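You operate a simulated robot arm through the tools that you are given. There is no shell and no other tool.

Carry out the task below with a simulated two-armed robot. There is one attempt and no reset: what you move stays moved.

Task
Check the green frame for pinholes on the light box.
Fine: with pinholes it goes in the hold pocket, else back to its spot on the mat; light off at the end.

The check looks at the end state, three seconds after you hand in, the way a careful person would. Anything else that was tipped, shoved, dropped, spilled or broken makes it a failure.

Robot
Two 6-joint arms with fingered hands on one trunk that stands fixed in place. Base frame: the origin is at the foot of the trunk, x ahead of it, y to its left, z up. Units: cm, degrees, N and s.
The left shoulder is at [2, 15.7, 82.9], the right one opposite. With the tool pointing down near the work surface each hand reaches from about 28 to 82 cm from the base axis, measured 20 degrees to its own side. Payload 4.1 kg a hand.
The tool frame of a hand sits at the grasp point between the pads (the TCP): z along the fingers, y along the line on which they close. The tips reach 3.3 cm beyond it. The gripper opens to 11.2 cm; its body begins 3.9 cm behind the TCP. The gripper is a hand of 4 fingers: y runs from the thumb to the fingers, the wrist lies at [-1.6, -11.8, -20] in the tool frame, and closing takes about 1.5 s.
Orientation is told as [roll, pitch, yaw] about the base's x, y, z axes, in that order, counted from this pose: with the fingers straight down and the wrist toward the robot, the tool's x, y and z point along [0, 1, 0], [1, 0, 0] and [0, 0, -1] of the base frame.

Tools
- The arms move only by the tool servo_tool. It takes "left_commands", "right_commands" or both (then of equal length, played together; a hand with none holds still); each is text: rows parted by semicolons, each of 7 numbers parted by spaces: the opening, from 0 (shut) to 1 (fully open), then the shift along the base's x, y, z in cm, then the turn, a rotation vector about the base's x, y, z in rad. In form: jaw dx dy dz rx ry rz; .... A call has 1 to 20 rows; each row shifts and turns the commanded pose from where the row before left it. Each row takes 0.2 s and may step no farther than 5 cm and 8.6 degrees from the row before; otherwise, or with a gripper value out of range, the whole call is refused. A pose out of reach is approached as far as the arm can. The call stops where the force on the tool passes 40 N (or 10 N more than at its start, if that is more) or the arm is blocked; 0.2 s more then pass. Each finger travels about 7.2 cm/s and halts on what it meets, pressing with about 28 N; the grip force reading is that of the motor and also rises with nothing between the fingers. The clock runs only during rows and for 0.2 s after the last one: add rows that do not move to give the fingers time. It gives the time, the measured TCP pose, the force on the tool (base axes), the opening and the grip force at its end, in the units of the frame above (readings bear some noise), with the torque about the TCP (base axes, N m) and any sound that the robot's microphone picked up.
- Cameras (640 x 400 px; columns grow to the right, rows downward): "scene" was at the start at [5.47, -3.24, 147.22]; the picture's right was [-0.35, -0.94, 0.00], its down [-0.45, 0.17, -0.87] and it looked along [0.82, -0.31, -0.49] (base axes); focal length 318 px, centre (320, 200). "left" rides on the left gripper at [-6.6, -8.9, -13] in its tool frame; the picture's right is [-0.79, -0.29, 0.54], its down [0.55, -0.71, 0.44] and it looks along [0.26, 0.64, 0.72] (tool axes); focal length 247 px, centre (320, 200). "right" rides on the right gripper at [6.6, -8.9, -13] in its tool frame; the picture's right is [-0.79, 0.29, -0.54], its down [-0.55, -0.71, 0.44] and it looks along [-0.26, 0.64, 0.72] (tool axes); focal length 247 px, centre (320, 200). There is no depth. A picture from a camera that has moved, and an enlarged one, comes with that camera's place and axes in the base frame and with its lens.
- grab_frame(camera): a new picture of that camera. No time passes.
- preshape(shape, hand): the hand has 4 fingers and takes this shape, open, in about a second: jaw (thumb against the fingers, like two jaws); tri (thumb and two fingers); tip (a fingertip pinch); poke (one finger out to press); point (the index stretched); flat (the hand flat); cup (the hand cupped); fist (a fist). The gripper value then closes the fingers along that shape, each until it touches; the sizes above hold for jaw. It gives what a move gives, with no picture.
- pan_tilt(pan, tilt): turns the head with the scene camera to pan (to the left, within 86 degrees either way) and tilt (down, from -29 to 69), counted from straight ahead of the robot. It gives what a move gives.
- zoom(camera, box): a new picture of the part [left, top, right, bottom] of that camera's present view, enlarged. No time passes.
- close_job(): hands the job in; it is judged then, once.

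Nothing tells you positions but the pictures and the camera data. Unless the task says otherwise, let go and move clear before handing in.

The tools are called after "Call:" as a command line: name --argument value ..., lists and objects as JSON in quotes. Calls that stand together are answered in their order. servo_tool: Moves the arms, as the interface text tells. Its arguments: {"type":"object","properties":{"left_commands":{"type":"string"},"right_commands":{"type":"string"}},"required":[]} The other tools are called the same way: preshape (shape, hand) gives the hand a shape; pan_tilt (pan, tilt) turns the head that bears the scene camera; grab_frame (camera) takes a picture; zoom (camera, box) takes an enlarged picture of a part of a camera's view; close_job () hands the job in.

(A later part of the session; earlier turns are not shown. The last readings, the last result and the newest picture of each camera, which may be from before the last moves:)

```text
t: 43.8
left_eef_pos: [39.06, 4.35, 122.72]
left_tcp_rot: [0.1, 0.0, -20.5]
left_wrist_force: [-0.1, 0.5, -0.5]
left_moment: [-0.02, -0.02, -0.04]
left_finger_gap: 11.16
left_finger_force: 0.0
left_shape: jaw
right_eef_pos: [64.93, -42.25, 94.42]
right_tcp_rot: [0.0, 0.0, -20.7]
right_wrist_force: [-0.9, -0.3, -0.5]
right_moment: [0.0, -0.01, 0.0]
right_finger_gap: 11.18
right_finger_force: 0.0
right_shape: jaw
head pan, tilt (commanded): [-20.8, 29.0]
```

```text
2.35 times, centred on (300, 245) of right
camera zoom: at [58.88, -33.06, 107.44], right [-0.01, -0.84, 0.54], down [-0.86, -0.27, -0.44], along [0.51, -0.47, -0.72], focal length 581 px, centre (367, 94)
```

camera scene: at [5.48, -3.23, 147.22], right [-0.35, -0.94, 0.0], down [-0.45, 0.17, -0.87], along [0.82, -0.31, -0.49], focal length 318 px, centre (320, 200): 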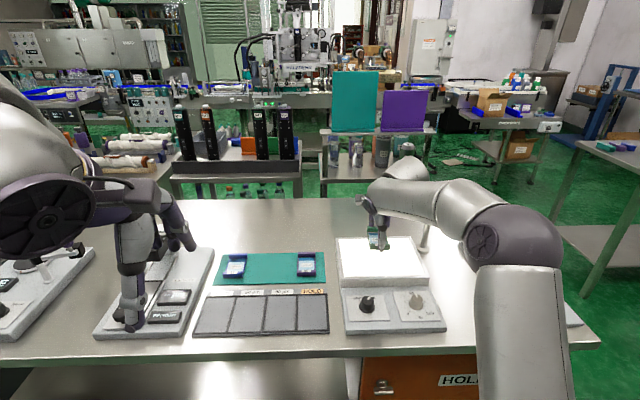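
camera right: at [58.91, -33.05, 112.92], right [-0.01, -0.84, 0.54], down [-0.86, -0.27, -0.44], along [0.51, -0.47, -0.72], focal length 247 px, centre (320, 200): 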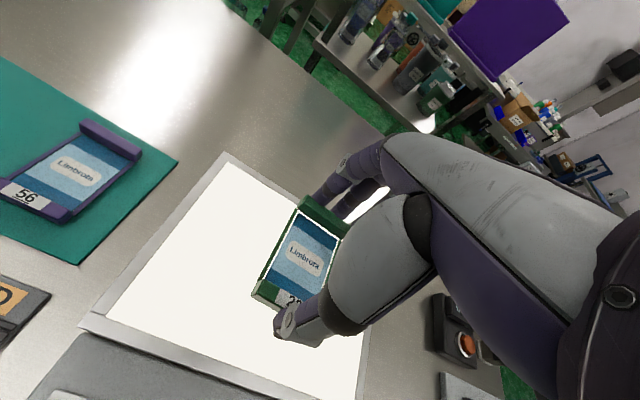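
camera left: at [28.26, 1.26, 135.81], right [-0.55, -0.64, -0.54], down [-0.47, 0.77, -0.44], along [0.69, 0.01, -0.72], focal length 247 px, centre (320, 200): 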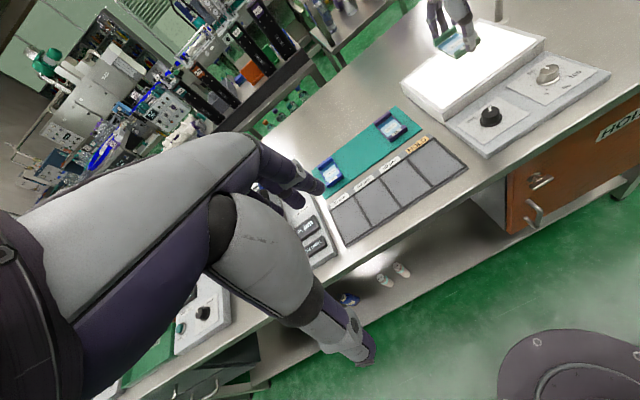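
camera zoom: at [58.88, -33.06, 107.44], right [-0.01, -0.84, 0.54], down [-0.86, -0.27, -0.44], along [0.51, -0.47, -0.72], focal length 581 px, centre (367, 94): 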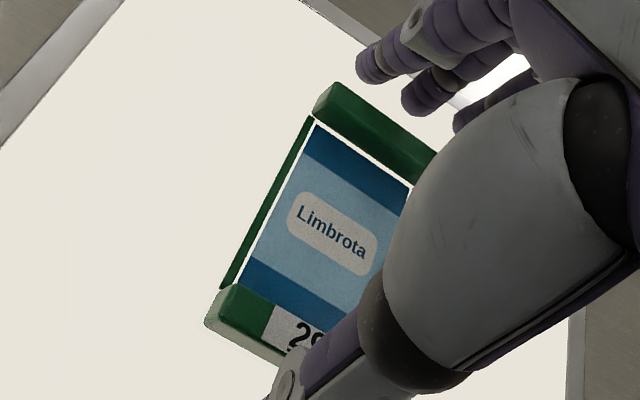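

The frame rests on the plate, released. I'll lift straight up and draw the hand back so both cameras can see the film.

Call:
servo_tool --right_commands "1 0 0 1 0 0 0;1 0 0 1.5 0 0 0;1 0 0 2 0 0 0;1 0 0 3 0 0 0;1 -1 -1 3 0 0 0;1 -3 -2 2 0 0 0;1 -3 -2 1 0 0 0;1 -3 -2 0 0 0 0;1 -3 -2 0 0 0 0;1 0 0 0 0 0 0"

Call:
grab_frame --camera "right"

Call:
grab_frame --camera "scene"

```text
t: 46.0
left_eef_pos: [39.12, 4.32, 122.77]
left_tcp_rot: [0.0, 0.0, -20.5]
left_wrist_force: [-0.1, -0.5, 0.3]
left_moment: [0.0, 0.02, 0.0]
left_finger_gap: 11.17
left_finger_force: 0.1
left_shape: jaw
right_eef_pos: [51.9, -51.16, 108.03]
right_tcp_rot: [0.0, 0.0, -20.6]
right_wrist_force: [-0.2, -0.6, 0.7]
right_moment: [0.0, 0.0, -0.01]
right_finger_gap: 11.15
right_finger_force: 0.1
right_shape: jaw
head pan, tilt (commanded): [-20.8, 29.0]
```

```text
taken
camera right: at [45.83, -42.01, 121.03], right [-0.01, -0.84, 0.54], down [-0.86, -0.27, -0.44], along [0.51, -0.47, -0.72], focal length 247 px, centre (320, 200)
```

right: 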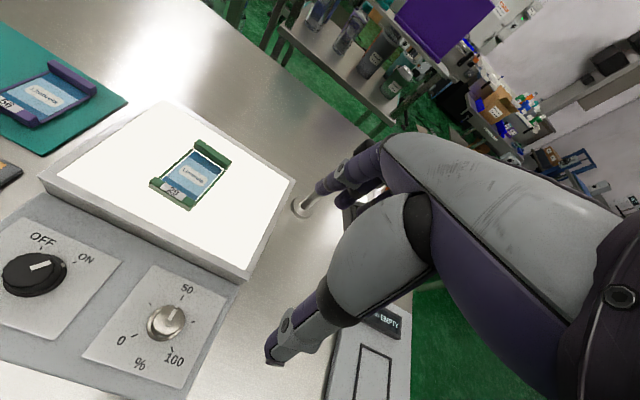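

```text
taken
camera scene: at [5.48, -3.24, 147.22], right [-0.35, -0.94, 0.0], down [-0.45, 0.17, -0.87], along [0.82, -0.31, -0.49], focal length 318 px, centre (320, 200)
```

scene: 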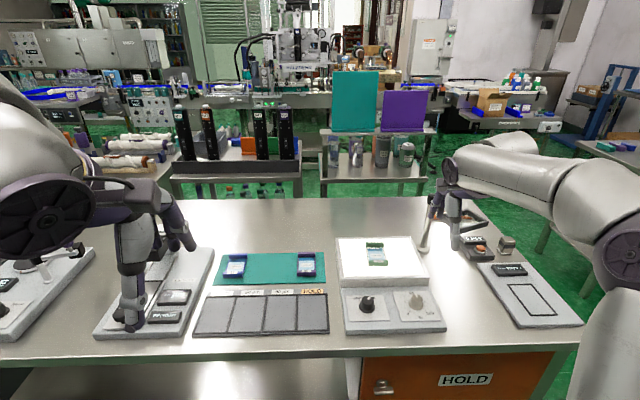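

Frame is clear on the lit plate with the hand away. I'll zoom tightly on the film from both cameras to look for bright points.

Call:
zoom --camera "scene" --box '[362, 240, 392, 268]'

Call:
zoom --camera "right" --box '[145, 135, 240, 215]'

Call:
zoom --camera "left" --box '[430, 20, 510, 80]'

```text
14.29 times, centred on (377, 254) of scene
camera zoom: at [5.48, -3.24, 147.22], right [-0.35, -0.94, 0.0], down [-0.45, 0.17, -0.87], along [0.82, -0.31, -0.49], focal length 4540 px, centre (-494, -571)
```

zoom: 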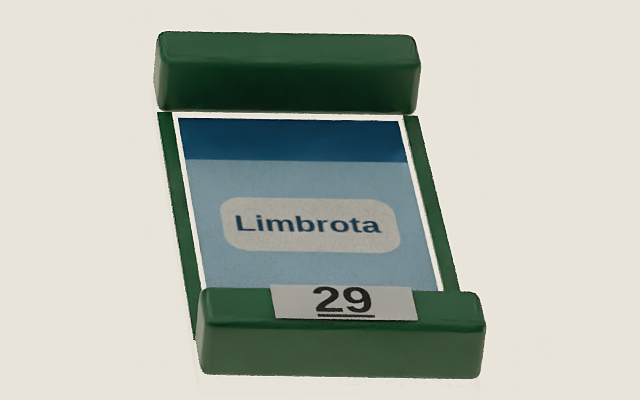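

```text
5.00 times, centred on (192, 175) of right
camera zoom: at [45.83, -42.01, 121.03], right [-0.01, -0.84, 0.54], down [-0.86, -0.27, -0.44], along [0.51, -0.47, -0.72], focal length 1235 px, centre (958, 325)
```

zoom: 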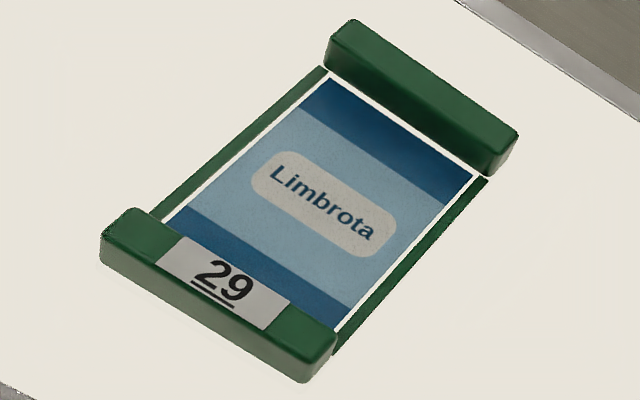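

```text
6.67 times, centred on (470, 50) of left
camera zoom: at [28.26, 1.26, 135.81], right [-0.55, -0.64, -0.54], down [-0.47, 0.77, -0.44], along [0.69, 0.01, -0.72], focal length 1646 px, centre (-680, 1200)
```

zoom: 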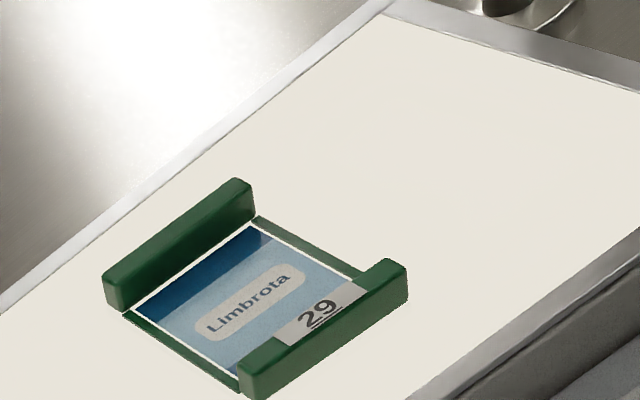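

Nothing bright shows at this magnification. I'll zoom in further on parts of the film from the wrist and scene cameras before concluding.

Call:
zoom --camera "right" --box '[168, 148, 204, 178]'

Call:
zoom --camera "right" --box '[190, 155, 226, 195]'

Call:
zoom --camera "right" --box '[166, 165, 212, 200]'

Call:
zoom --camera "scene" --box '[369, 246, 385, 262]'

```text
13.33 times, centred on (186, 163) of right
camera zoom: at [45.83, -42.01, 121.03], right [-0.01, -0.84, 0.54], down [-0.86, -0.27, -0.44], along [0.51, -0.47, -0.72], focal length 3293 px, centre (2107, 693)
```

zoom: 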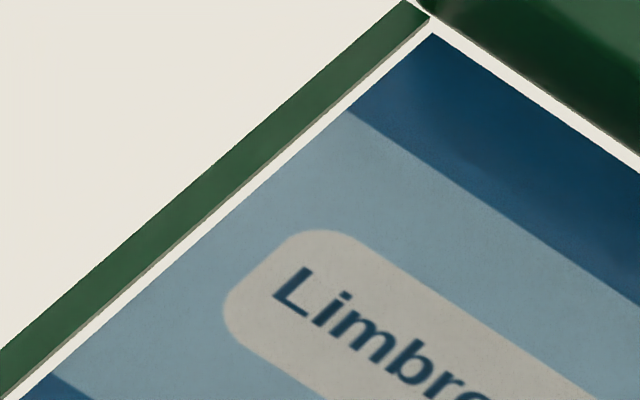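

```text
10.00 times, centred on (208, 175) of right
camera zoom: at [45.83, -42.01, 121.03], right [-0.01, -0.84, 0.54], down [-0.86, -0.27, -0.44], along [0.51, -0.47, -0.72], focal length 2470 px, centre (1440, 450)
```

zoom: 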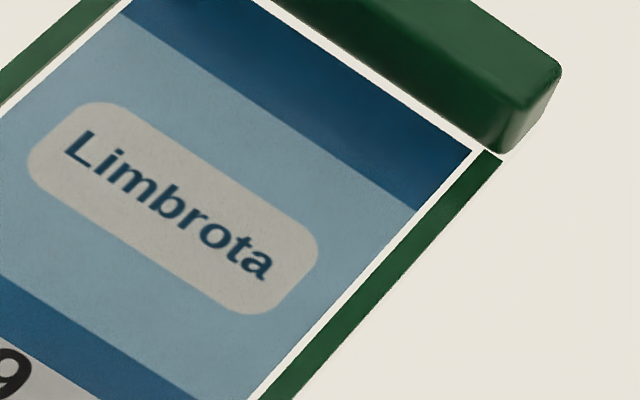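

```text
11.43 times, centred on (189, 182) of right
camera zoom: at [45.83, -42.01, 121.03], right [-0.01, -0.84, 0.54], down [-0.86, -0.27, -0.44], along [0.51, -0.47, -0.72], focal length 2823 px, centre (1817, 400)
```

zoom: 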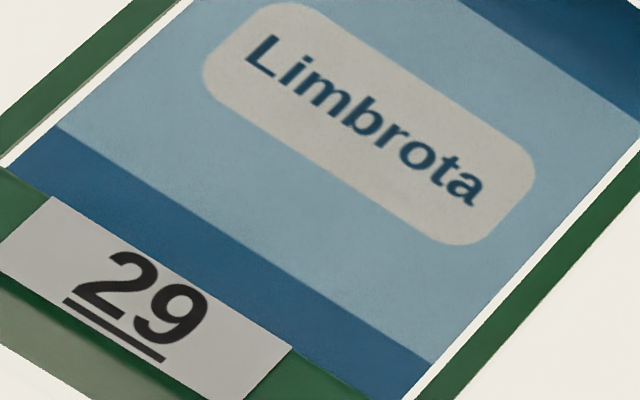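

```text
16.00 times, centred on (377, 254) of scene
camera zoom: at [5.48, -3.24, 147.22], right [-0.35, -0.94, 0.0], down [-0.45, 0.17, -0.87], along [0.82, -0.31, -0.49], focal length 5084 px, centre (-592, -664)
```

zoom: 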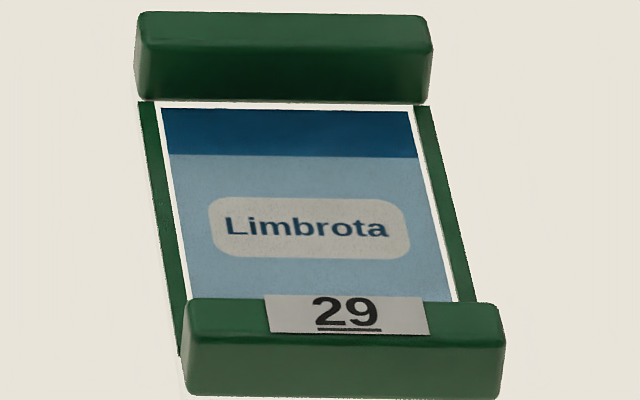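

Still no light points at 16× from here. I'll bring the wrist camera closer over the film for a more vertical, sharper look.

Call:
servo_tool --right_commands "1 2.2 0.3 -0.5 0 0 0;1 2.2 0.3 -1.5 0 0 0;1 2.2 0.3 -2 0 0 0;1 2.2 0.3 -2 0 0 0;1 2.2 0.3 -2 0 0 0;1 0 0 -1 0 0 0;1 0 0 0 0 0 0"

Call:
grab_frame --camera "right"

Call:
grab_frame --camera "scene"

```text
t: 47.6
left_eef_pos: [39.08, 4.3, 122.76]
left_tcp_rot: [-0.1, 0.0, -20.6]
left_wrist_force: [0.2, -1.0, -1.3]
left_moment: [-0.01, -0.03, -0.03]
left_finger_gap: 11.17
left_finger_force: 0.0
left_shape: jaw
right_eef_pos: [63.0, -49.84, 98.83]
right_tcp_rot: [0.0, 0.0, -20.7]
right_wrist_force: [-0.4, 0.2, -0.2]
right_moment: [0.02, -0.01, 0.0]
right_finger_gap: 11.17
right_finger_force: 0.0
right_shape: jaw
head pan, tilt (commanded): [-20.8, 29.0]
```

```text
taken
camera right: at [56.95, -40.57, 111.91], right [-0.01, -0.84, 0.54], down [-0.86, -0.27, -0.44], along [0.51, -0.47, -0.72], focal length 247 px, centre (320, 200)
```

right: 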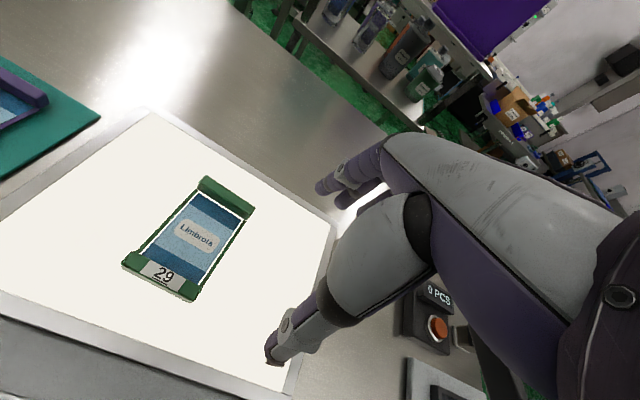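

```text
taken
camera scene: at [5.47, -3.24, 147.22], right [-0.35, -0.94, 0.0], down [-0.45, 0.17, -0.87], along [0.82, -0.31, -0.49], focal length 318 px, centre (320, 200)
```

scene: 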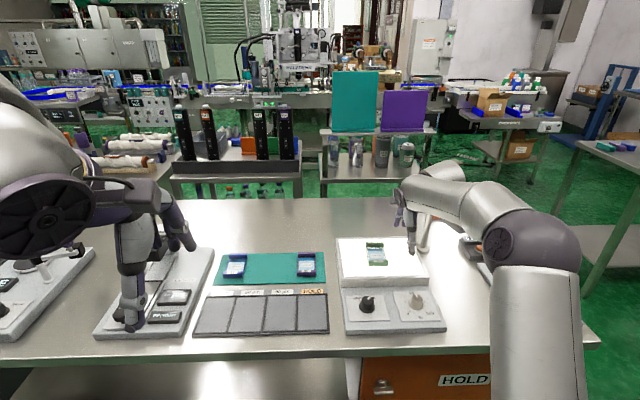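

Call:
zoom --camera "right" --box '[140, 180, 260, 300]'

Call:
zoom --camera "right" --box '[175, 190, 250, 237]'

Call:
zoom --camera "right" --box '[145, 225, 225, 285]'

```text
3.33 times, centred on (200, 240) of right
camera zoom: at [56.95, -40.57, 111.91], right [-0.01, -0.84, 0.54], down [-0.86, -0.27, -0.44], along [0.51, -0.47, -0.72], focal length 823 px, centre (720, 67)
```

zoom: 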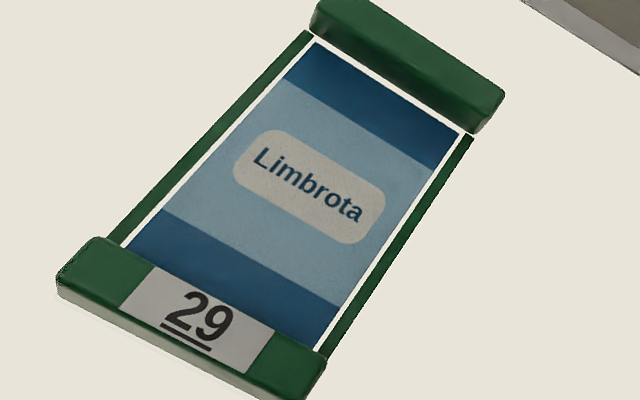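

```text
8.51 times, centred on (212, 214) of right
camera zoom: at [56.95, -40.57, 111.91], right [-0.01, -0.84, 0.54], down [-0.86, -0.27, -0.44], along [0.51, -0.47, -0.72], focal length 2102 px, centre (1235, 85)
```

zoom: 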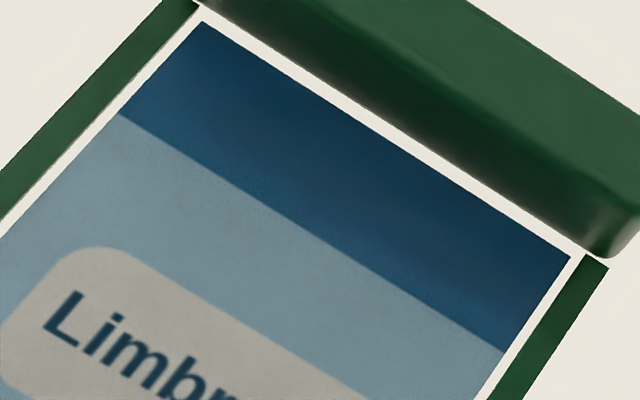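

```text
6.67 times, centred on (185, 255) of right
camera zoom: at [56.95, -40.57, 111.91], right [-0.01, -0.84, 0.54], down [-0.86, -0.27, -0.44], along [0.51, -0.47, -0.72], focal length 1646 px, centre (1220, -167)
```

zoom: 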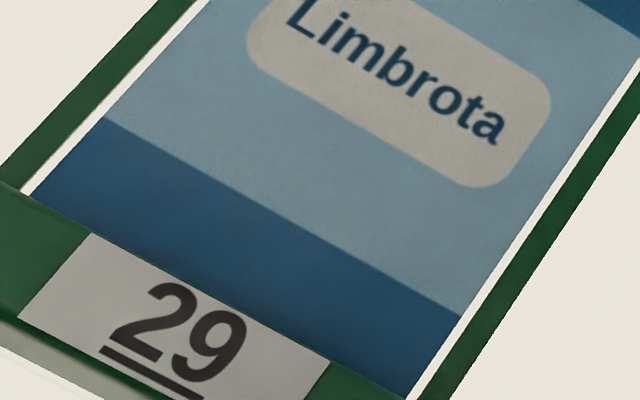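

At 50 % brightness no point of light shows anywhere on the film, but a dim lamp could hide faint pinholes. I'll turn the brightness knob up to be sure, so first I'll hover over it in the fingertip shape.

Call:
servo_tool --right_commands "1 0 0 3 0 0 0;1 -3 1 0 0 0 0;1 -3 1 0 0 0 0;1 -3 1.1 0 0 0 0;1 -3 1.1 0 0 0 0;1 -2.7 1 0 0 0 0;1 0 0 0 0 0 0"

Call:
preshape --shape "tip" --hand "right"

Call:
servo_tool --right_commands "0.5 0 0 0 0 0 0;0.5 0 0 0 0 0 0;0.5 0 0 0 0 0 0;0.5 0 0 0 0 0 0"

Call:
grab_frame --camera "right"

Call:
zoom --camera "left" --box '[480, 20, 640, 140]'

Call:
zoom --camera "scene" --box '[340, 230, 460, 340]'

```text
t: 49.2
left_eef_pos: [39.03, 4.2, 122.64]
left_tcp_rot: [0.1, 0.0, -20.6]
left_wrist_force: [0.1, -0.2, 0.3]
left_moment: [0.02, 0.0, 0.03]
left_finger_gap: 11.17
left_finger_force: 0.0
left_shape: jaw
right_eef_pos: [48.26, -44.67, 101.91]
right_tcp_rot: [0.2, 0.0, -20.6]
right_wrist_force: [-0.2, -0.3, 0.5]
right_moment: [-0.04, -0.01, -0.01]
right_finger_gap: 11.17
right_finger_force: 0.1
right_shape: jaw
head pan, tilt (commanded): [-20.8, 29.0]
```

```text
t: 50.1
left_eef_pos: [39.02, 4.19, 122.84]
left_tcp_rot: [-0.1, 0.1, -20.6]
left_wrist_force: [0.4, 0.8, -0.2]
left_moment: [-0.02, 0.01, 0.01]
left_finger_gap: 11.16
left_finger_force: 0.1
left_shape: jaw
right_eef_pos: [48.33, -44.66, 101.94]
right_tcp_rot: [0.0, 0.0, -20.7]
right_wrist_force: [0.5, 0.9, -0.4]
right_moment: [0.0, 0.01, 0.02]
right_finger_gap: 11.18
right_finger_force: 0.1
right_shape: tip
head pan, tilt (commanded): [-20.8, 29.0]
```

```text
t: 51.1
left_eef_pos: [39.03, 4.28, 122.83]
left_tcp_rot: [0.0, 0.0, -20.6]
left_wrist_force: [-0.3, 0.3, -0.2]
left_moment: [-0.01, -0.01, -0.03]
left_finger_gap: 11.15
left_finger_force: 0.1
left_shape: jaw
right_eef_pos: [48.27, -44.69, 101.88]
right_tcp_rot: [0.0, 0.0, -20.7]
right_wrist_force: [0.2, -0.6, 0.1]
right_moment: [-0.02, 0.02, -0.02]
right_finger_gap: 5.62
right_finger_force: 0.0
right_shape: tip
head pan, tilt (commanded): [-20.8, 29.0]
```

```text
taken
camera right: at [42.24, -35.41, 114.92], right [-0.01, -0.84, 0.54], down [-0.86, -0.27, -0.44], along [0.51, -0.47, -0.72], focal length 247 px, centre (320, 200)
```

right: 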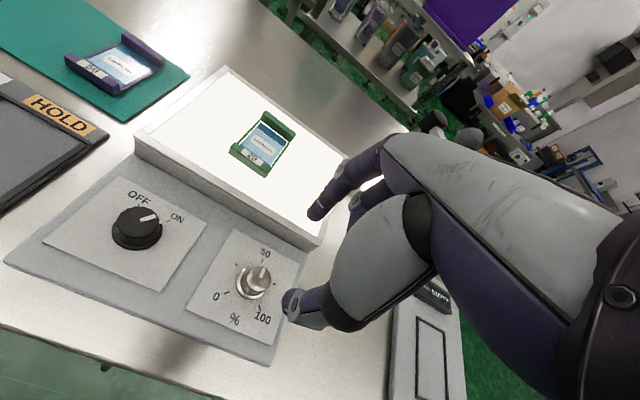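

```text
3.33 times, centred on (560, 80) of left
camera zoom: at [28.25, 1.26, 135.81], right [-0.55, -0.64, -0.54], down [-0.47, 0.77, -0.44], along [0.69, 0.01, -0.72], focal length 823 px, centre (-480, 600)
```

zoom: 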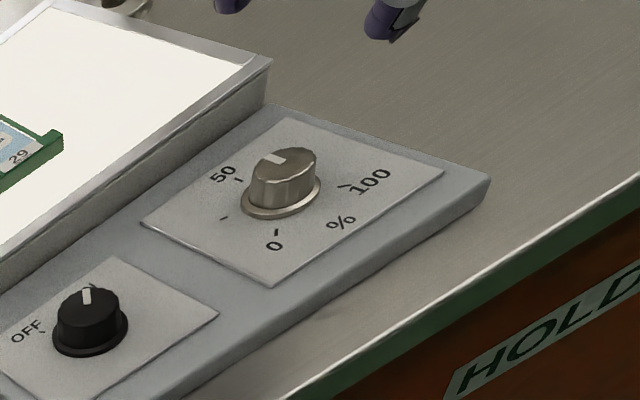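

```text
3.64 times, centred on (400, 285) of scene
camera zoom: at [5.47, -3.24, 147.22], right [-0.35, -0.94, 0.0], down [-0.45, 0.17, -0.87], along [0.82, -0.31, -0.49], focal length 1156 px, centre (29, -109)
```

zoom: 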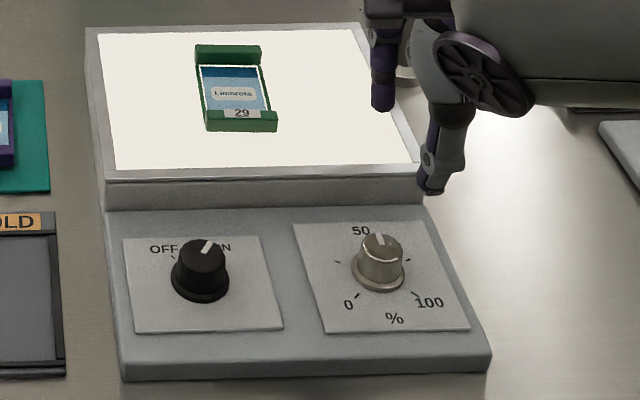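

The brightness knob is at about (48.45, -44.3) and my pinch is centred over it. I'll lower to straddle it.

Call:
servo_tool --right_commands "0.5 0 0 -2 0 0 0;0.5 0 0 -2 0 0 0;0.5 0 0 -2 0 0 0;0.5 0 0 -2 0 0 0;0.5 0 0 -1.2 0 0 0;0.5 0 0 -0.9 0 0 0;0.5 0 0 0 0 0 0"

Call:
zoom --camera "right" --box '[230, 160, 390, 320]'

Call:
zoom --camera "left" --box '[500, 20, 620, 120]'

Call:
zoom --camera "scene" --box '[360, 250, 460, 330]'

```text
t: 52.7
left_eef_pos: [39.0, 4.18, 122.81]
left_tcp_rot: [0.0, 0.0, -20.7]
left_wrist_force: [0.3, 1.0, -0.1]
left_moment: [0.01, -0.02, 0.01]
left_finger_gap: 11.18
left_finger_force: 0.1
left_shape: jaw
right_eef_pos: [48.25, -44.62, 91.94]
right_tcp_rot: [0.1, -0.1, -20.8]
right_wrist_force: [0.1, 0.3, -0.5]
right_moment: [0.02, -0.04, -0.02]
right_finger_gap: 5.66
right_finger_force: 0.0
right_shape: tip
head pan, tilt (commanded): [-20.8, 29.0]
```

```text
2.50 times, centred on (310, 240) of right
camera zoom: at [42.18, -35.38, 104.85], right [-0.01, -0.84, 0.54], down [-0.86, -0.27, -0.44], along [0.51, -0.47, -0.72], focal length 617 px, centre (345, 100)
```

zoom: 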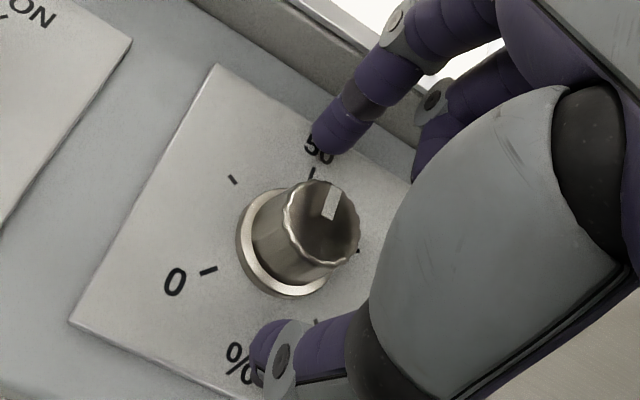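

```text
4.00 times, centred on (560, 70) of left
camera zoom: at [28.25, 1.26, 135.81], right [-0.55, -0.64, -0.54], down [-0.47, 0.77, -0.44], along [0.69, 0.01, -0.72], focal length 988 px, centre (-640, 720)
```

zoom: 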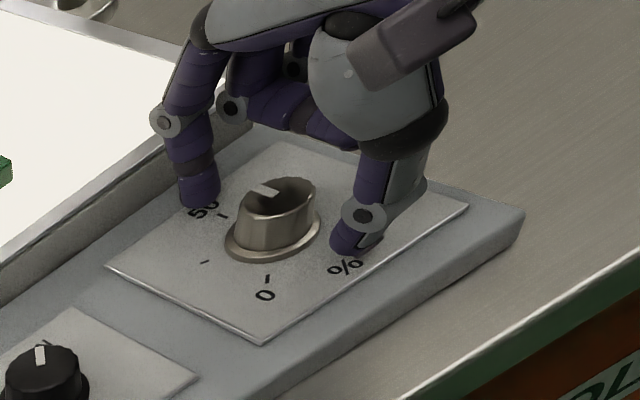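

```text
5.00 times, centred on (410, 290) of scene
camera zoom: at [5.47, -3.24, 147.22], right [-0.35, -0.94, 0.0], down [-0.45, 0.17, -0.87], along [0.82, -0.31, -0.49], focal length 1589 px, centre (-130, -250)
```

zoom: 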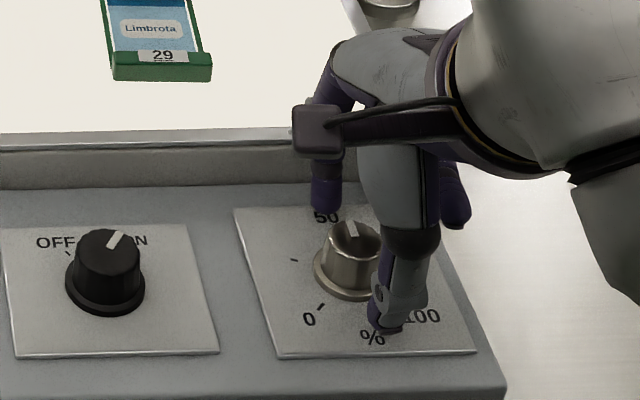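

The fingers straddle the brightness knob well. With them still open I'll test the clockwise swing for reach before gripping.

Call:
servo_tool --right_commands "0.5 -0.04 0.02 0 0 0 -0.125;0.5 -0.04 0.03 0 0 0 -0.125;0.5 -0.03 0.03 0 0 0 -0.125;0.5 -0.03 0.04 0 0 0 -0.125;0.5 -0.03 0.04 0 0 0 -0.125;0.5 -0.02 0.04 0 0 0 -0.125;0.5 -0.02 0.04 0 0 0 -0.125;0.5 -0.02 0.05 0 0 0 -0.125;0.5 -0.01 0.05 0 0 0 -0.125;0.5 0 0 0 0 0 0"

Call:
zoom --camera "right" --box '[230, 160, 390, 320]'

Call:
grab_frame --camera "scene"

```text
t: 54.9
left_eef_pos: [38.99, 4.16, 122.79]
left_tcp_rot: [0.1, 0.0, -20.6]
left_wrist_force: [0.1, -0.4, 0.0]
left_moment: [-0.05, 0.02, -0.01]
left_finger_gap: 11.13
left_finger_force: 0.1
left_shape: jaw
right_eef_pos: [47.9, -44.38, 91.84]
right_tcp_rot: [-0.1, -0.1, -85.3]
right_wrist_force: [0.6, -0.5, 0.9]
right_moment: [0.03, 0.0, -0.02]
right_finger_gap: 5.66
right_finger_force: 0.1
right_shape: tip
head pan, tilt (commanded): [-20.8, 29.0]
```

```text
2.50 times, centred on (310, 240) of right
camera zoom: at [53.75, -34.88, 104.84], right [-0.77, -0.35, 0.54], down [-0.61, 0.66, -0.44], along [-0.2, -0.66, -0.72], focal length 617 px, centre (345, 100)
```

zoom: 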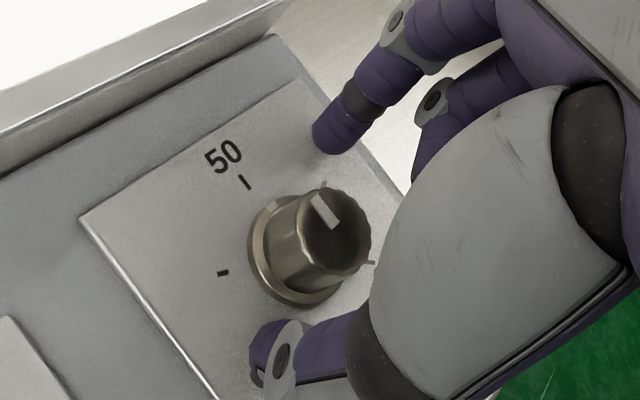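

```text
taken
camera scene: at [5.47, -3.24, 147.22], right [-0.35, -0.94, 0.0], down [-0.45, 0.17, -0.87], along [0.82, -0.31, -0.49], focal length 318 px, centre (320, 200)
```

scene: 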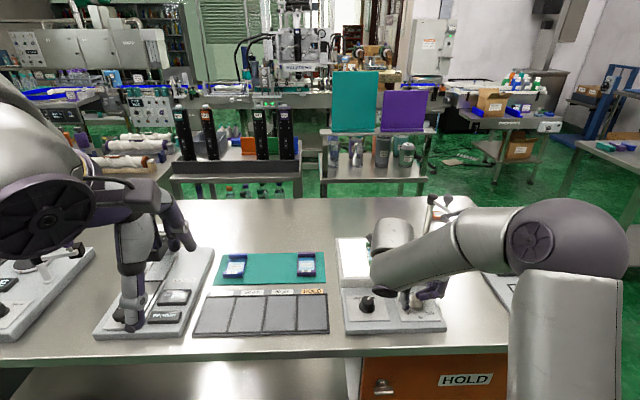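

The full swing is reachable and the knob hasn't moved. I'll swing back, grip, and turn it up about 64° toward 100.

Call:
servo_tool --right_commands "0.5 0.01 -0.05 0 0 0 0.125;0.5 0.02 -0.05 0 0 0 0.125;0.5 0.02 -0.04 0 0 0 0.125;0.5 0.02 -0.04 0 0 0 0.125;0.5 0.03 -0.04 0 0 0 0.125;0.5 0.03 -0.04 0 0 0 0.125;0.5 0.03 -0.03 0 0 0 0.125;0.5 0.04 -0.03 0 0 0 0.125;0.5 0.04 -0.02 0 0 0 0.125;0.5 0.1 0 0 0 0 0;0.3 0 0 0 0 0 0;0.15 0 0 0 0 0 0;0 0 0 0 0 0 0;0 0 0 0 0 0 0;0 0 0 0 0 0 0"

Call:
zoom --camera "right" --box '[230, 160, 390, 320]'

```text
t: 58.1
left_eef_pos: [39.03, 4.32, 122.87]
left_tcp_rot: [0.0, 0.0, -20.6]
left_wrist_force: [-0.3, 0.5, -0.8]
left_moment: [0.0, 0.0, -0.01]
left_finger_gap: 11.18
left_finger_force: 0.0
left_shape: jaw
right_eef_pos: [48.32, -44.49, 91.8]
right_tcp_rot: [0.1, 0.1, -20.6]
right_wrist_force: [-0.7, 7.1, -2.0]
right_moment: [0.17, 0.01, 0.0]
right_finger_gap: 1.9
right_finger_force: 27.8
right_shape: tip
head pan, tilt (commanded): [-20.8, 29.0]
```

```text
2.50 times, centred on (310, 240) of right
camera zoom: at [42.32, -35.3, 104.82], right [-0.01, -0.84, 0.54], down [-0.86, -0.27, -0.44], along [0.51, -0.47, -0.72], focal length 617 px, centre (345, 100)
```

zoom: 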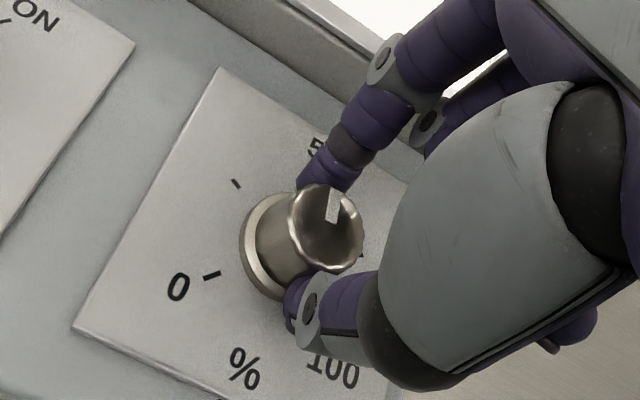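

Gripped at 1.9 cm with a mild side load. I'll turn clockwise, easing the offset as I go.

Call:
servo_tool --right_commands "0 -0.04 0.08 0 0 0 -0.125;0 -0.05 0.05 0 0 0 -0.125;0 -0.05 0.03 0 0 0 -0.125;0 -0.05 0.03 0 0 0 -0.125;0 -0.05 0.03 0 0 0 -0.125;0 0 0 0 0 0 0"

Call:
zoom --camera "right" --box '[230, 160, 390, 320]'

Call:
servo_tool --right_commands "0 -0.04 0.03 0 0 0 -0.125;0 -0.04 0.02 0 0 0 -0.125;0 -0.03 0.02 0 0 0 -0.125;0 -0.03 0.02 0 0 0 -0.125;0 0 0 0 0 0 0"

Call:
zoom --camera "right" --box '[230, 160, 390, 320]'

```text
t: 59.5
left_eef_pos: [39.02, 4.16, 122.87]
left_tcp_rot: [-0.1, 0.0, -20.6]
left_wrist_force: [0.1, 0.5, -0.1]
left_moment: [-0.03, -0.01, 0.01]
left_finger_gap: 11.18
left_finger_force: 0.1
left_shape: jaw
right_eef_pos: [48.13, -44.39, 91.89]
right_tcp_rot: [0.0, 0.0, -56.6]
right_wrist_force: [1.3, 1.8, -8.3]
right_moment: [0.0, -0.11, 0.01]
right_finger_gap: 1.81
right_finger_force: 28.4
right_shape: tip
head pan, tilt (commanded): [-20.8, 29.0]
```

```text
2.50 times, centred on (310, 240) of right
camera zoom: at [48.67, -33.4, 104.81], right [-0.5, -0.68, 0.54], down [-0.85, 0.29, -0.44], along [0.14, -0.68, -0.72], focal length 617 px, centre (345, 100)
```

zoom: 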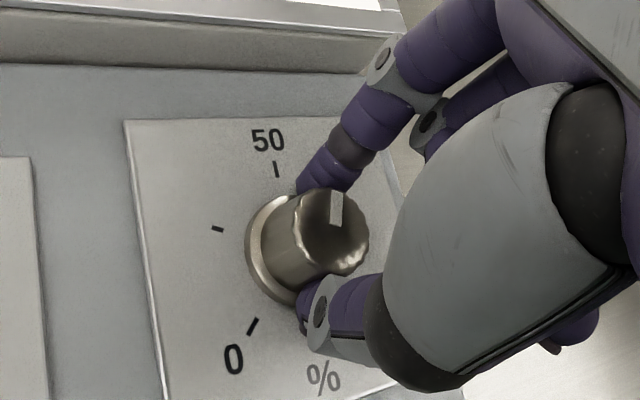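

```text
t: 60.7
left_eef_pos: [39.05, 4.26, 122.84]
left_tcp_rot: [0.1, -0.1, -20.6]
left_wrist_force: [-0.1, -0.7, -0.6]
left_moment: [-0.01, -0.01, 0.01]
left_finger_gap: 11.19
left_finger_force: 0.0
left_shape: jaw
right_eef_pos: [47.86, -44.33, 91.79]
right_tcp_rot: [0.0, 0.0, -85.3]
right_wrist_force: [1.3, 1.1, -9.3]
right_moment: [-0.1, -0.06, 0.02]
right_finger_gap: 1.8
right_finger_force: 28.0
right_shape: tip
head pan, tilt (commanded): [-20.8, 29.0]
```

```text
2.50 times, centred on (310, 240) of right
camera zoom: at [53.74, -34.93, 104.8], right [-0.77, -0.35, 0.54], down [-0.61, 0.66, -0.44], along [-0.2, -0.66, -0.72], focal length 617 px, centre (345, 100)
```

zoom: 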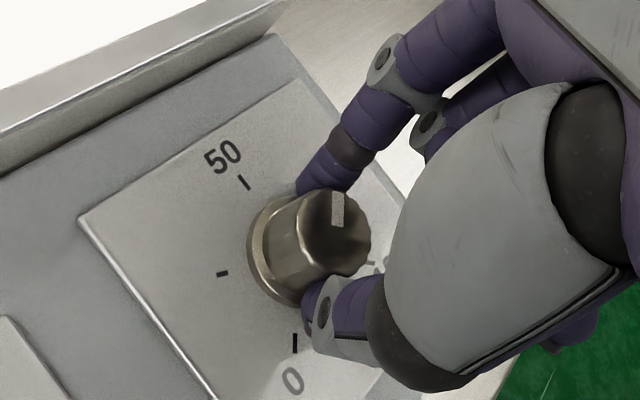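

The knob turned with the hand to roughly 74 % and the plate looks whiter. One more stroke: release, swing back, grip, and turn again.

Call:
servo_tool --right_commands "0.2 0 0 0 0 0 0;0.5 0 0 0 0 0 0;0.5 0 0 0 0 0 0;0.5 0.02 -0.04 0 0 0 0.125;0.5 0.03 -0.04 0 0 0 0.125;0.5 0.04 -0.04 0 0 0 0.125;0.5 0.05 -0.04 0 0 0 0.125;0.5 0.05 -0.04 0 0 0 0.125;0.5 0.05 -0.02 0 0 0 0.125;0.5 0.05 -0.01 0 0 0 0.125;0.5 0.05 0 0 0 0 0.125;0.5 0.05 0 0 0 0 0.125;0.5 0 0 0 0 0 0"

Call:
zoom --camera "right" --box '[230, 160, 390, 320]'

Call:
servo_tool --right_commands "0.3 0 0 0 0 0 0;0.15 0 0 0 0 0 0;0 0 0 0 0 0 0;0 0 0 0 0 0 0;0 0 0 0 0 0 0"

```text
t: 63.5
left_eef_pos: [38.98, 4.29, 122.76]
left_tcp_rot: [0.0, 0.1, -20.5]
left_wrist_force: [-0.8, -0.7, -0.1]
left_moment: [0.0, 0.03, 0.0]
left_finger_gap: 11.14
left_finger_force: 0.0
left_shape: jaw
right_eef_pos: [48.37, -44.63, 91.87]
right_tcp_rot: [0.0, 0.0, -20.7]
right_wrist_force: [-0.1, -0.3, 0.4]
right_moment: [0.02, -0.05, -0.03]
right_finger_gap: 5.55
right_finger_force: 0.1
right_shape: tip
head pan, tilt (commanded): [-20.8, 29.0]
```

```text
2.50 times, centred on (310, 240) of right
camera zoom: at [42.28, -35.3, 104.84], right [-0.01, -0.84, 0.54], down [-0.86, -0.27, -0.44], along [0.51, -0.47, -0.72], focal length 617 px, centre (345, 100)
```

zoom: 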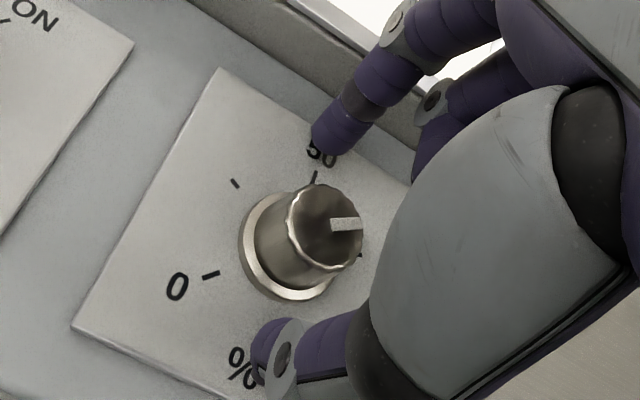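

```text
t: 64.7
left_eef_pos: [39.19, 4.19, 122.74]
left_tcp_rot: [0.0, 0.1, -20.6]
left_wrist_force: [-0.2, 0.2, 1.1]
left_moment: [-0.01, -0.01, 0.01]
left_finger_gap: 11.16
left_finger_force: 0.2
left_shape: jaw
right_eef_pos: [48.33, -44.42, 91.89]
right_tcp_rot: [0.1, 0.0, -20.7]
right_wrist_force: [-1.3, 8.2, -3.7]
right_moment: [0.19, -0.08, 0.0]
right_finger_gap: 2.02
right_finger_force: 28.1
right_shape: tip
head pan, tilt (commanded): [-20.8, 29.0]
```

The pointer is at about 75 %. I'll make the second clockwise stroke.

Call:
servo_tool --right_commands "0 -0.04 0.08 0 0 0 -0.125;0 -0.05 0.05 0 0 0 -0.125;0 -0.05 0.03 0 0 0 -0.125;0 -0.05 0.03 0 0 0 -0.125;0 -0.05 0.03 0 0 0 -0.125;0 -0.04 0.03 0 0 0 -0.125;0 -0.04 0.02 0 0 0 -0.125;0 -0.03 0.02 0 0 0 -0.125;0 -0.03 0.02 0 0 0 -0.125;0 0 0 0 0 0 0"

Call:
zoom --camera "right" --box '[230, 160, 390, 320]'

```text
t: 66.9
left_eef_pos: [38.99, 4.21, 122.87]
left_tcp_rot: [0.0, -0.1, -20.6]
left_wrist_force: [-0.1, 0.2, 0.1]
left_moment: [-0.01, 0.0, 0.0]
left_finger_gap: 11.15
left_finger_force: 0.0
left_shape: jaw
right_eef_pos: [48.01, -44.3, 91.85]
right_tcp_rot: [0.0, 0.0, -85.4]
right_wrist_force: [2.0, -0.7, -9.8]
right_moment: [-0.11, -0.1, 0.03]
right_finger_gap: 1.9
right_finger_force: 28.1
right_shape: tip
head pan, tilt (commanded): [-20.8, 29.0]
```

```text
2.50 times, centred on (310, 240) of right
camera zoom: at [53.76, -34.86, 104.81], right [-0.77, -0.35, 0.54], down [-0.61, 0.66, -0.44], along [-0.2, -0.66, -0.72], focal length 617 px, centre (345, 100)
```

zoom: 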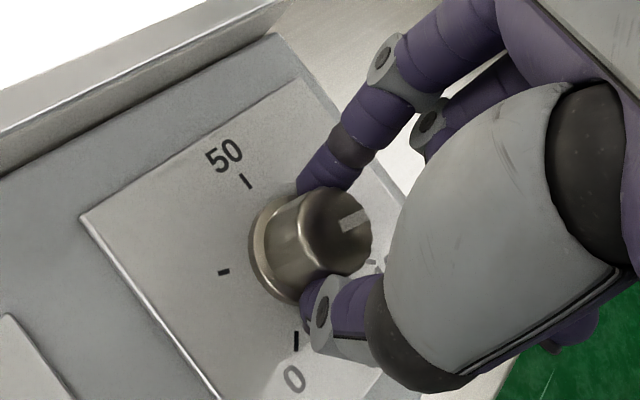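

Now the knob is near 100 %. I'll release, lift straight up, and bring the hand aside to look at the film again.

Call:
servo_tool --right_commands "0.2 0 0 0 0 0 0;0.5 0 0 0 0 0 0;0.5 0 0 0 0 0 0;0.5 0 0 1.5 0 0 0;0.5 0 0 2 0 0 0;0.5 0 0 3 0 0 0;0.5 0 0 3 0 0 0;0.5 0 0 1 0 0 0.12;0.5 0 0 0 0 0 0.125;0.5 0 0 0 0 0 0.125;0.5 0 0 0 0 0 0.125;0.5 0 0 0 0 0 0.125;0.5 0 0 0 0 0 0.125;0.5 0 0 0 0 0 0.125;0.5 0 0 0 0 0 0.125;0.5 0 0 0 0 0 0.125;0.5 0 0 0 0 0 0"

Call:
grab_frame --camera "right"

Call:
zoom --camera "scene" --box '[360, 238, 394, 270]'

Call:
zoom --camera "scene" --box '[330, 225, 460, 335]'

```text
t: 70.5
left_eef_pos: [39.0, 4.23, 122.85]
left_tcp_rot: [0.0, 0.0, -20.6]
left_wrist_force: [-0.2, 0.3, 0.2]
left_moment: [0.01, -0.02, -0.01]
left_finger_gap: 11.15
left_finger_force: 0.0
left_shape: jaw
right_eef_pos: [48.08, -44.23, 102.2]
right_tcp_rot: [0.2, 0.0, -20.9]
right_wrist_force: [0.6, -0.2, 0.0]
right_moment: [0.02, -0.01, -0.02]
right_finger_gap: 5.53
right_finger_force: 0.1
right_shape: tip
head pan, tilt (commanded): [-20.8, 29.0]
```

```text
taken
camera right: at [41.98, -34.95, 115.33], right [-0.02, -0.84, 0.54], down [-0.86, -0.26, -0.44], along [0.51, -0.47, -0.72], focal length 247 px, centre (320, 200)
```

right: 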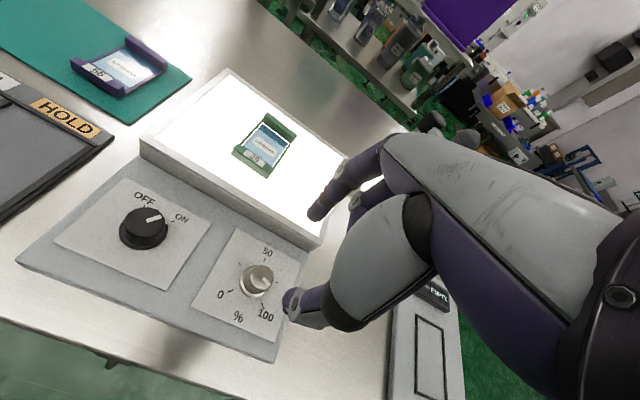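

```text
12.50 times, centred on (377, 254) of scene
camera zoom: at [5.47, -3.24, 147.22], right [-0.35, -0.94, 0.0], down [-0.45, 0.17, -0.87], along [0.82, -0.31, -0.49], focal length 3972 px, centre (-392, -475)
```

zoom: 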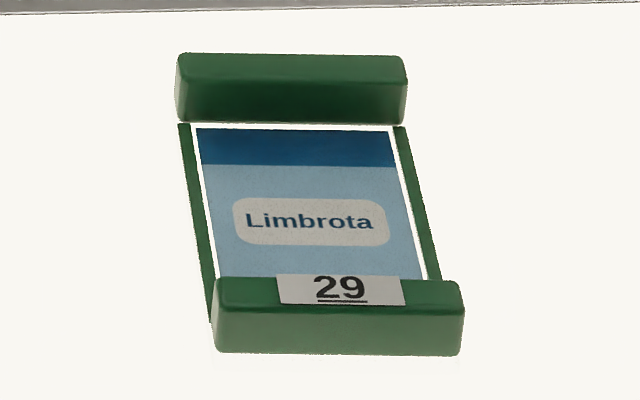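

```text
3.64 times, centred on (395, 280) of scene
camera zoom: at [5.47, -3.24, 147.22], right [-0.35, -0.94, 0.0], down [-0.45, 0.17, -0.87], along [0.82, -0.31, -0.49], focal length 1156 px, centre (47, -91)
```

zoom: 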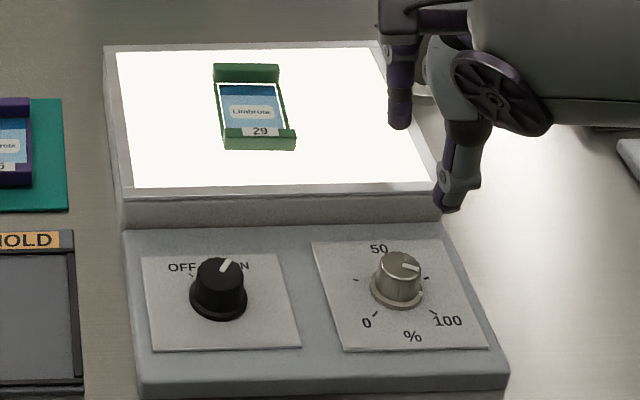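

The plate is visibly brighter. I'll take tight views of the film again from the wrist and check the dial's pointer.

Call:
zoom --camera "right" --box '[225, 105, 305, 185]'

Call:
zoom --camera "right" --box '[245, 118, 290, 150]'

Call:
zoom --camera "right" --box '[238, 135, 288, 172]'

Call:
zoom --camera "right" --box '[205, 230, 305, 330]'

```text
5.00 times, centred on (265, 145) of right
camera zoom: at [41.98, -34.95, 115.33], right [-0.02, -0.84, 0.54], down [-0.86, -0.26, -0.44], along [0.51, -0.47, -0.72], focal length 1235 px, centre (595, 475)
```

zoom: 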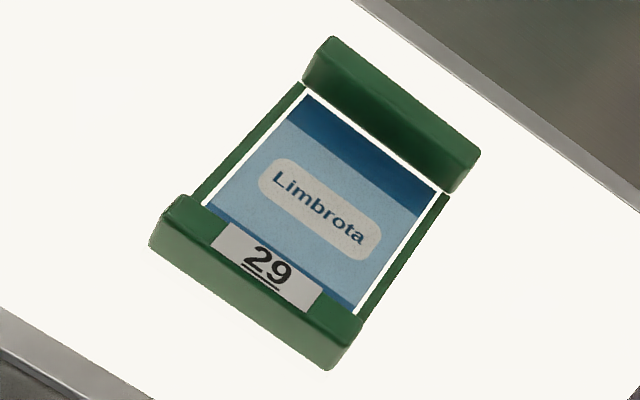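

```text
12.50 times, centred on (268, 134) of right
camera zoom: at [41.98, -34.95, 115.33], right [-0.02, -0.84, 0.54], down [-0.86, -0.26, -0.44], along [0.51, -0.47, -0.72], focal length 3087 px, centre (976, 1025)
```

zoom: 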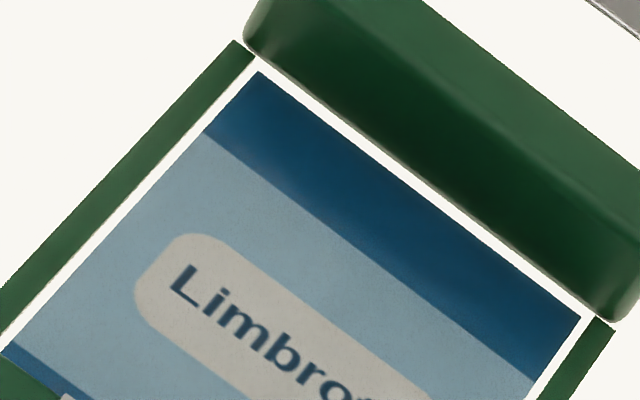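

```text
10.81 times, centred on (263, 154) of right
camera zoom: at [41.98, -34.95, 115.33], right [-0.02, -0.84, 0.54], down [-0.86, -0.26, -0.44], along [0.51, -0.47, -0.72], focal length 2670 px, centre (936, 703)
```

zoom: 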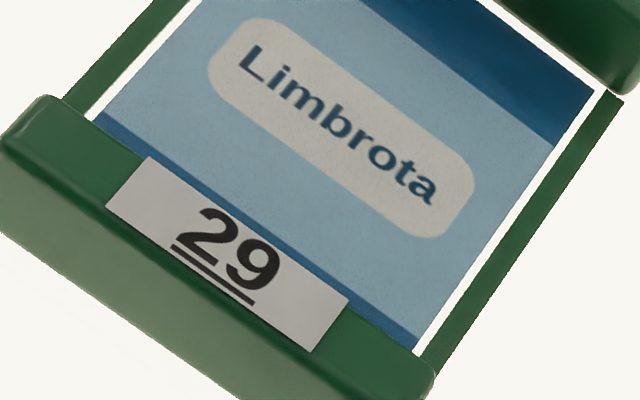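

```text
4.00 times, centred on (255, 280) of right
camera zoom: at [41.98, -34.95, 115.33], right [-0.02, -0.84, 0.54], down [-0.86, -0.26, -0.44], along [0.51, -0.47, -0.72], focal length 988 px, centre (580, -120)
```

zoom: 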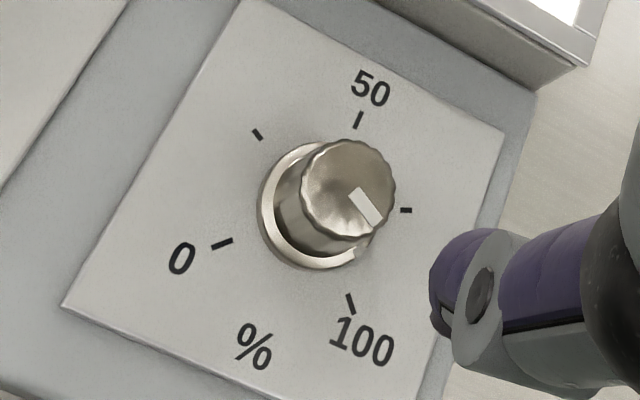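

The dial is at about 90 % and still no bright points from here. I'll repeat the close overhead look at this brightness, which also shows the strip near the front bar.

Call:
servo_tool --right_commands "0.5 2.5 -1 0.5 0 0 0;0.5 2.5 -1 0 0 0 0;0.5 2.5 -1 0 0 0 0;0.5 2.5 -1 0 0 0 0;0.5 2.5 -1 0 0 0 0;0.5 2.5 -0.6 -1 0 0 0;0.5 0 0 -1.5 0 0 0;0.5 0 0 -1.2 0 0 0;0.5 0 0 0 0 0 0"

Call:
grab_frame --camera "right"

```text
t: 72.5
left_eef_pos: [38.99, 4.21, 122.85]
left_tcp_rot: [0.1, 0.0, -20.7]
left_wrist_force: [-1.0, 0.6, 0.5]
left_moment: [0.03, 0.02, -0.04]
left_finger_gap: 11.16
left_finger_force: 0.1
left_shape: jaw
right_eef_pos: [63.02, -49.79, 99.06]
right_tcp_rot: [-0.1, -0.1, -21.0]
right_wrist_force: [-0.1, -0.3, 0.9]
right_moment: [0.02, 0.0, 0.01]
right_finger_gap: 5.57
right_finger_force: 0.1
right_shape: tip
head pan, tilt (commanded): [-20.8, 29.0]
```

```text
taken
camera right: at [56.96, -40.49, 112.13], right [-0.02, -0.84, 0.54], down [-0.86, -0.26, -0.44], along [0.51, -0.47, -0.72], focal length 247 px, centre (320, 200)
```

right: 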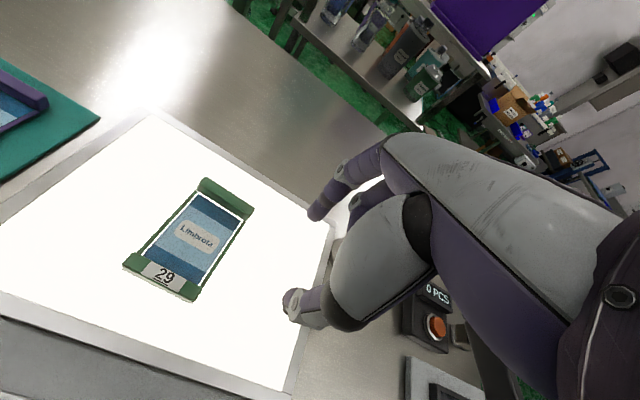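

Call:
zoom --camera "right" --box '[178, 190, 246, 232]'

Call:
zoom --camera "right" --box '[162, 212, 230, 255]'

Call:
zoom --camera "right" --box '[145, 240, 215, 285]'

```text
9.41 times, centred on (212, 211) of right
camera zoom: at [56.96, -40.49, 112.13], right [-0.02, -0.84, 0.54], down [-0.86, -0.26, -0.44], along [0.51, -0.47, -0.72], focal length 2324 px, centre (1336, 96)
```

zoom: 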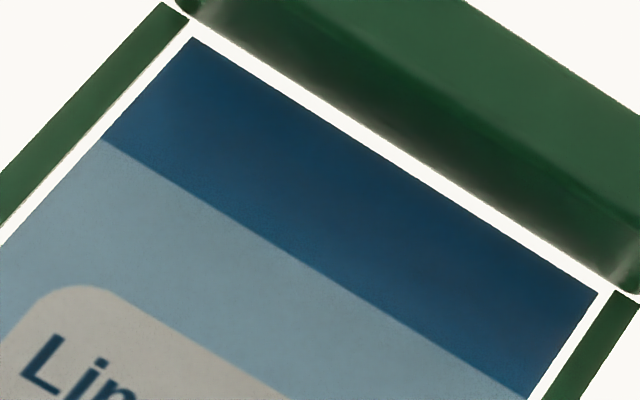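

```text
9.30 times, centred on (196, 234) of right
camera zoom: at [56.96, -40.49, 112.13], right [-0.02, -0.84, 0.54], down [-0.86, -0.26, -0.44], along [0.51, -0.47, -0.72], focal length 2298 px, centre (1474, -112)
```

zoom: 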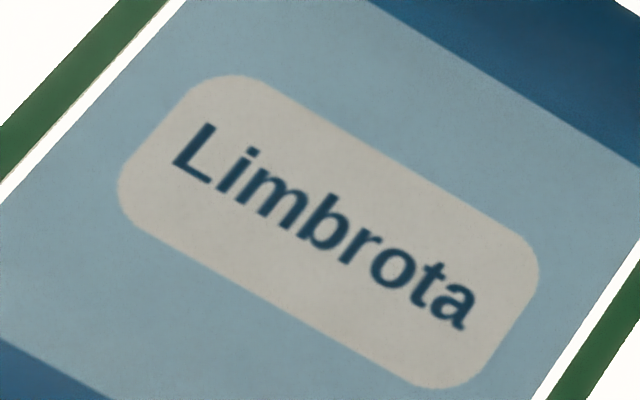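

```text
8.89 times, centred on (180, 262) of right
camera zoom: at [56.96, -40.49, 112.13], right [-0.02, -0.84, 0.54], down [-0.86, -0.26, -0.44], along [0.51, -0.47, -0.72], focal length 2195 px, centre (1564, -356)
```

zoom: 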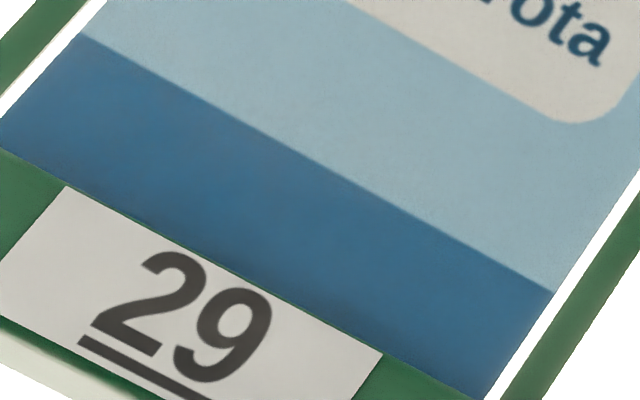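

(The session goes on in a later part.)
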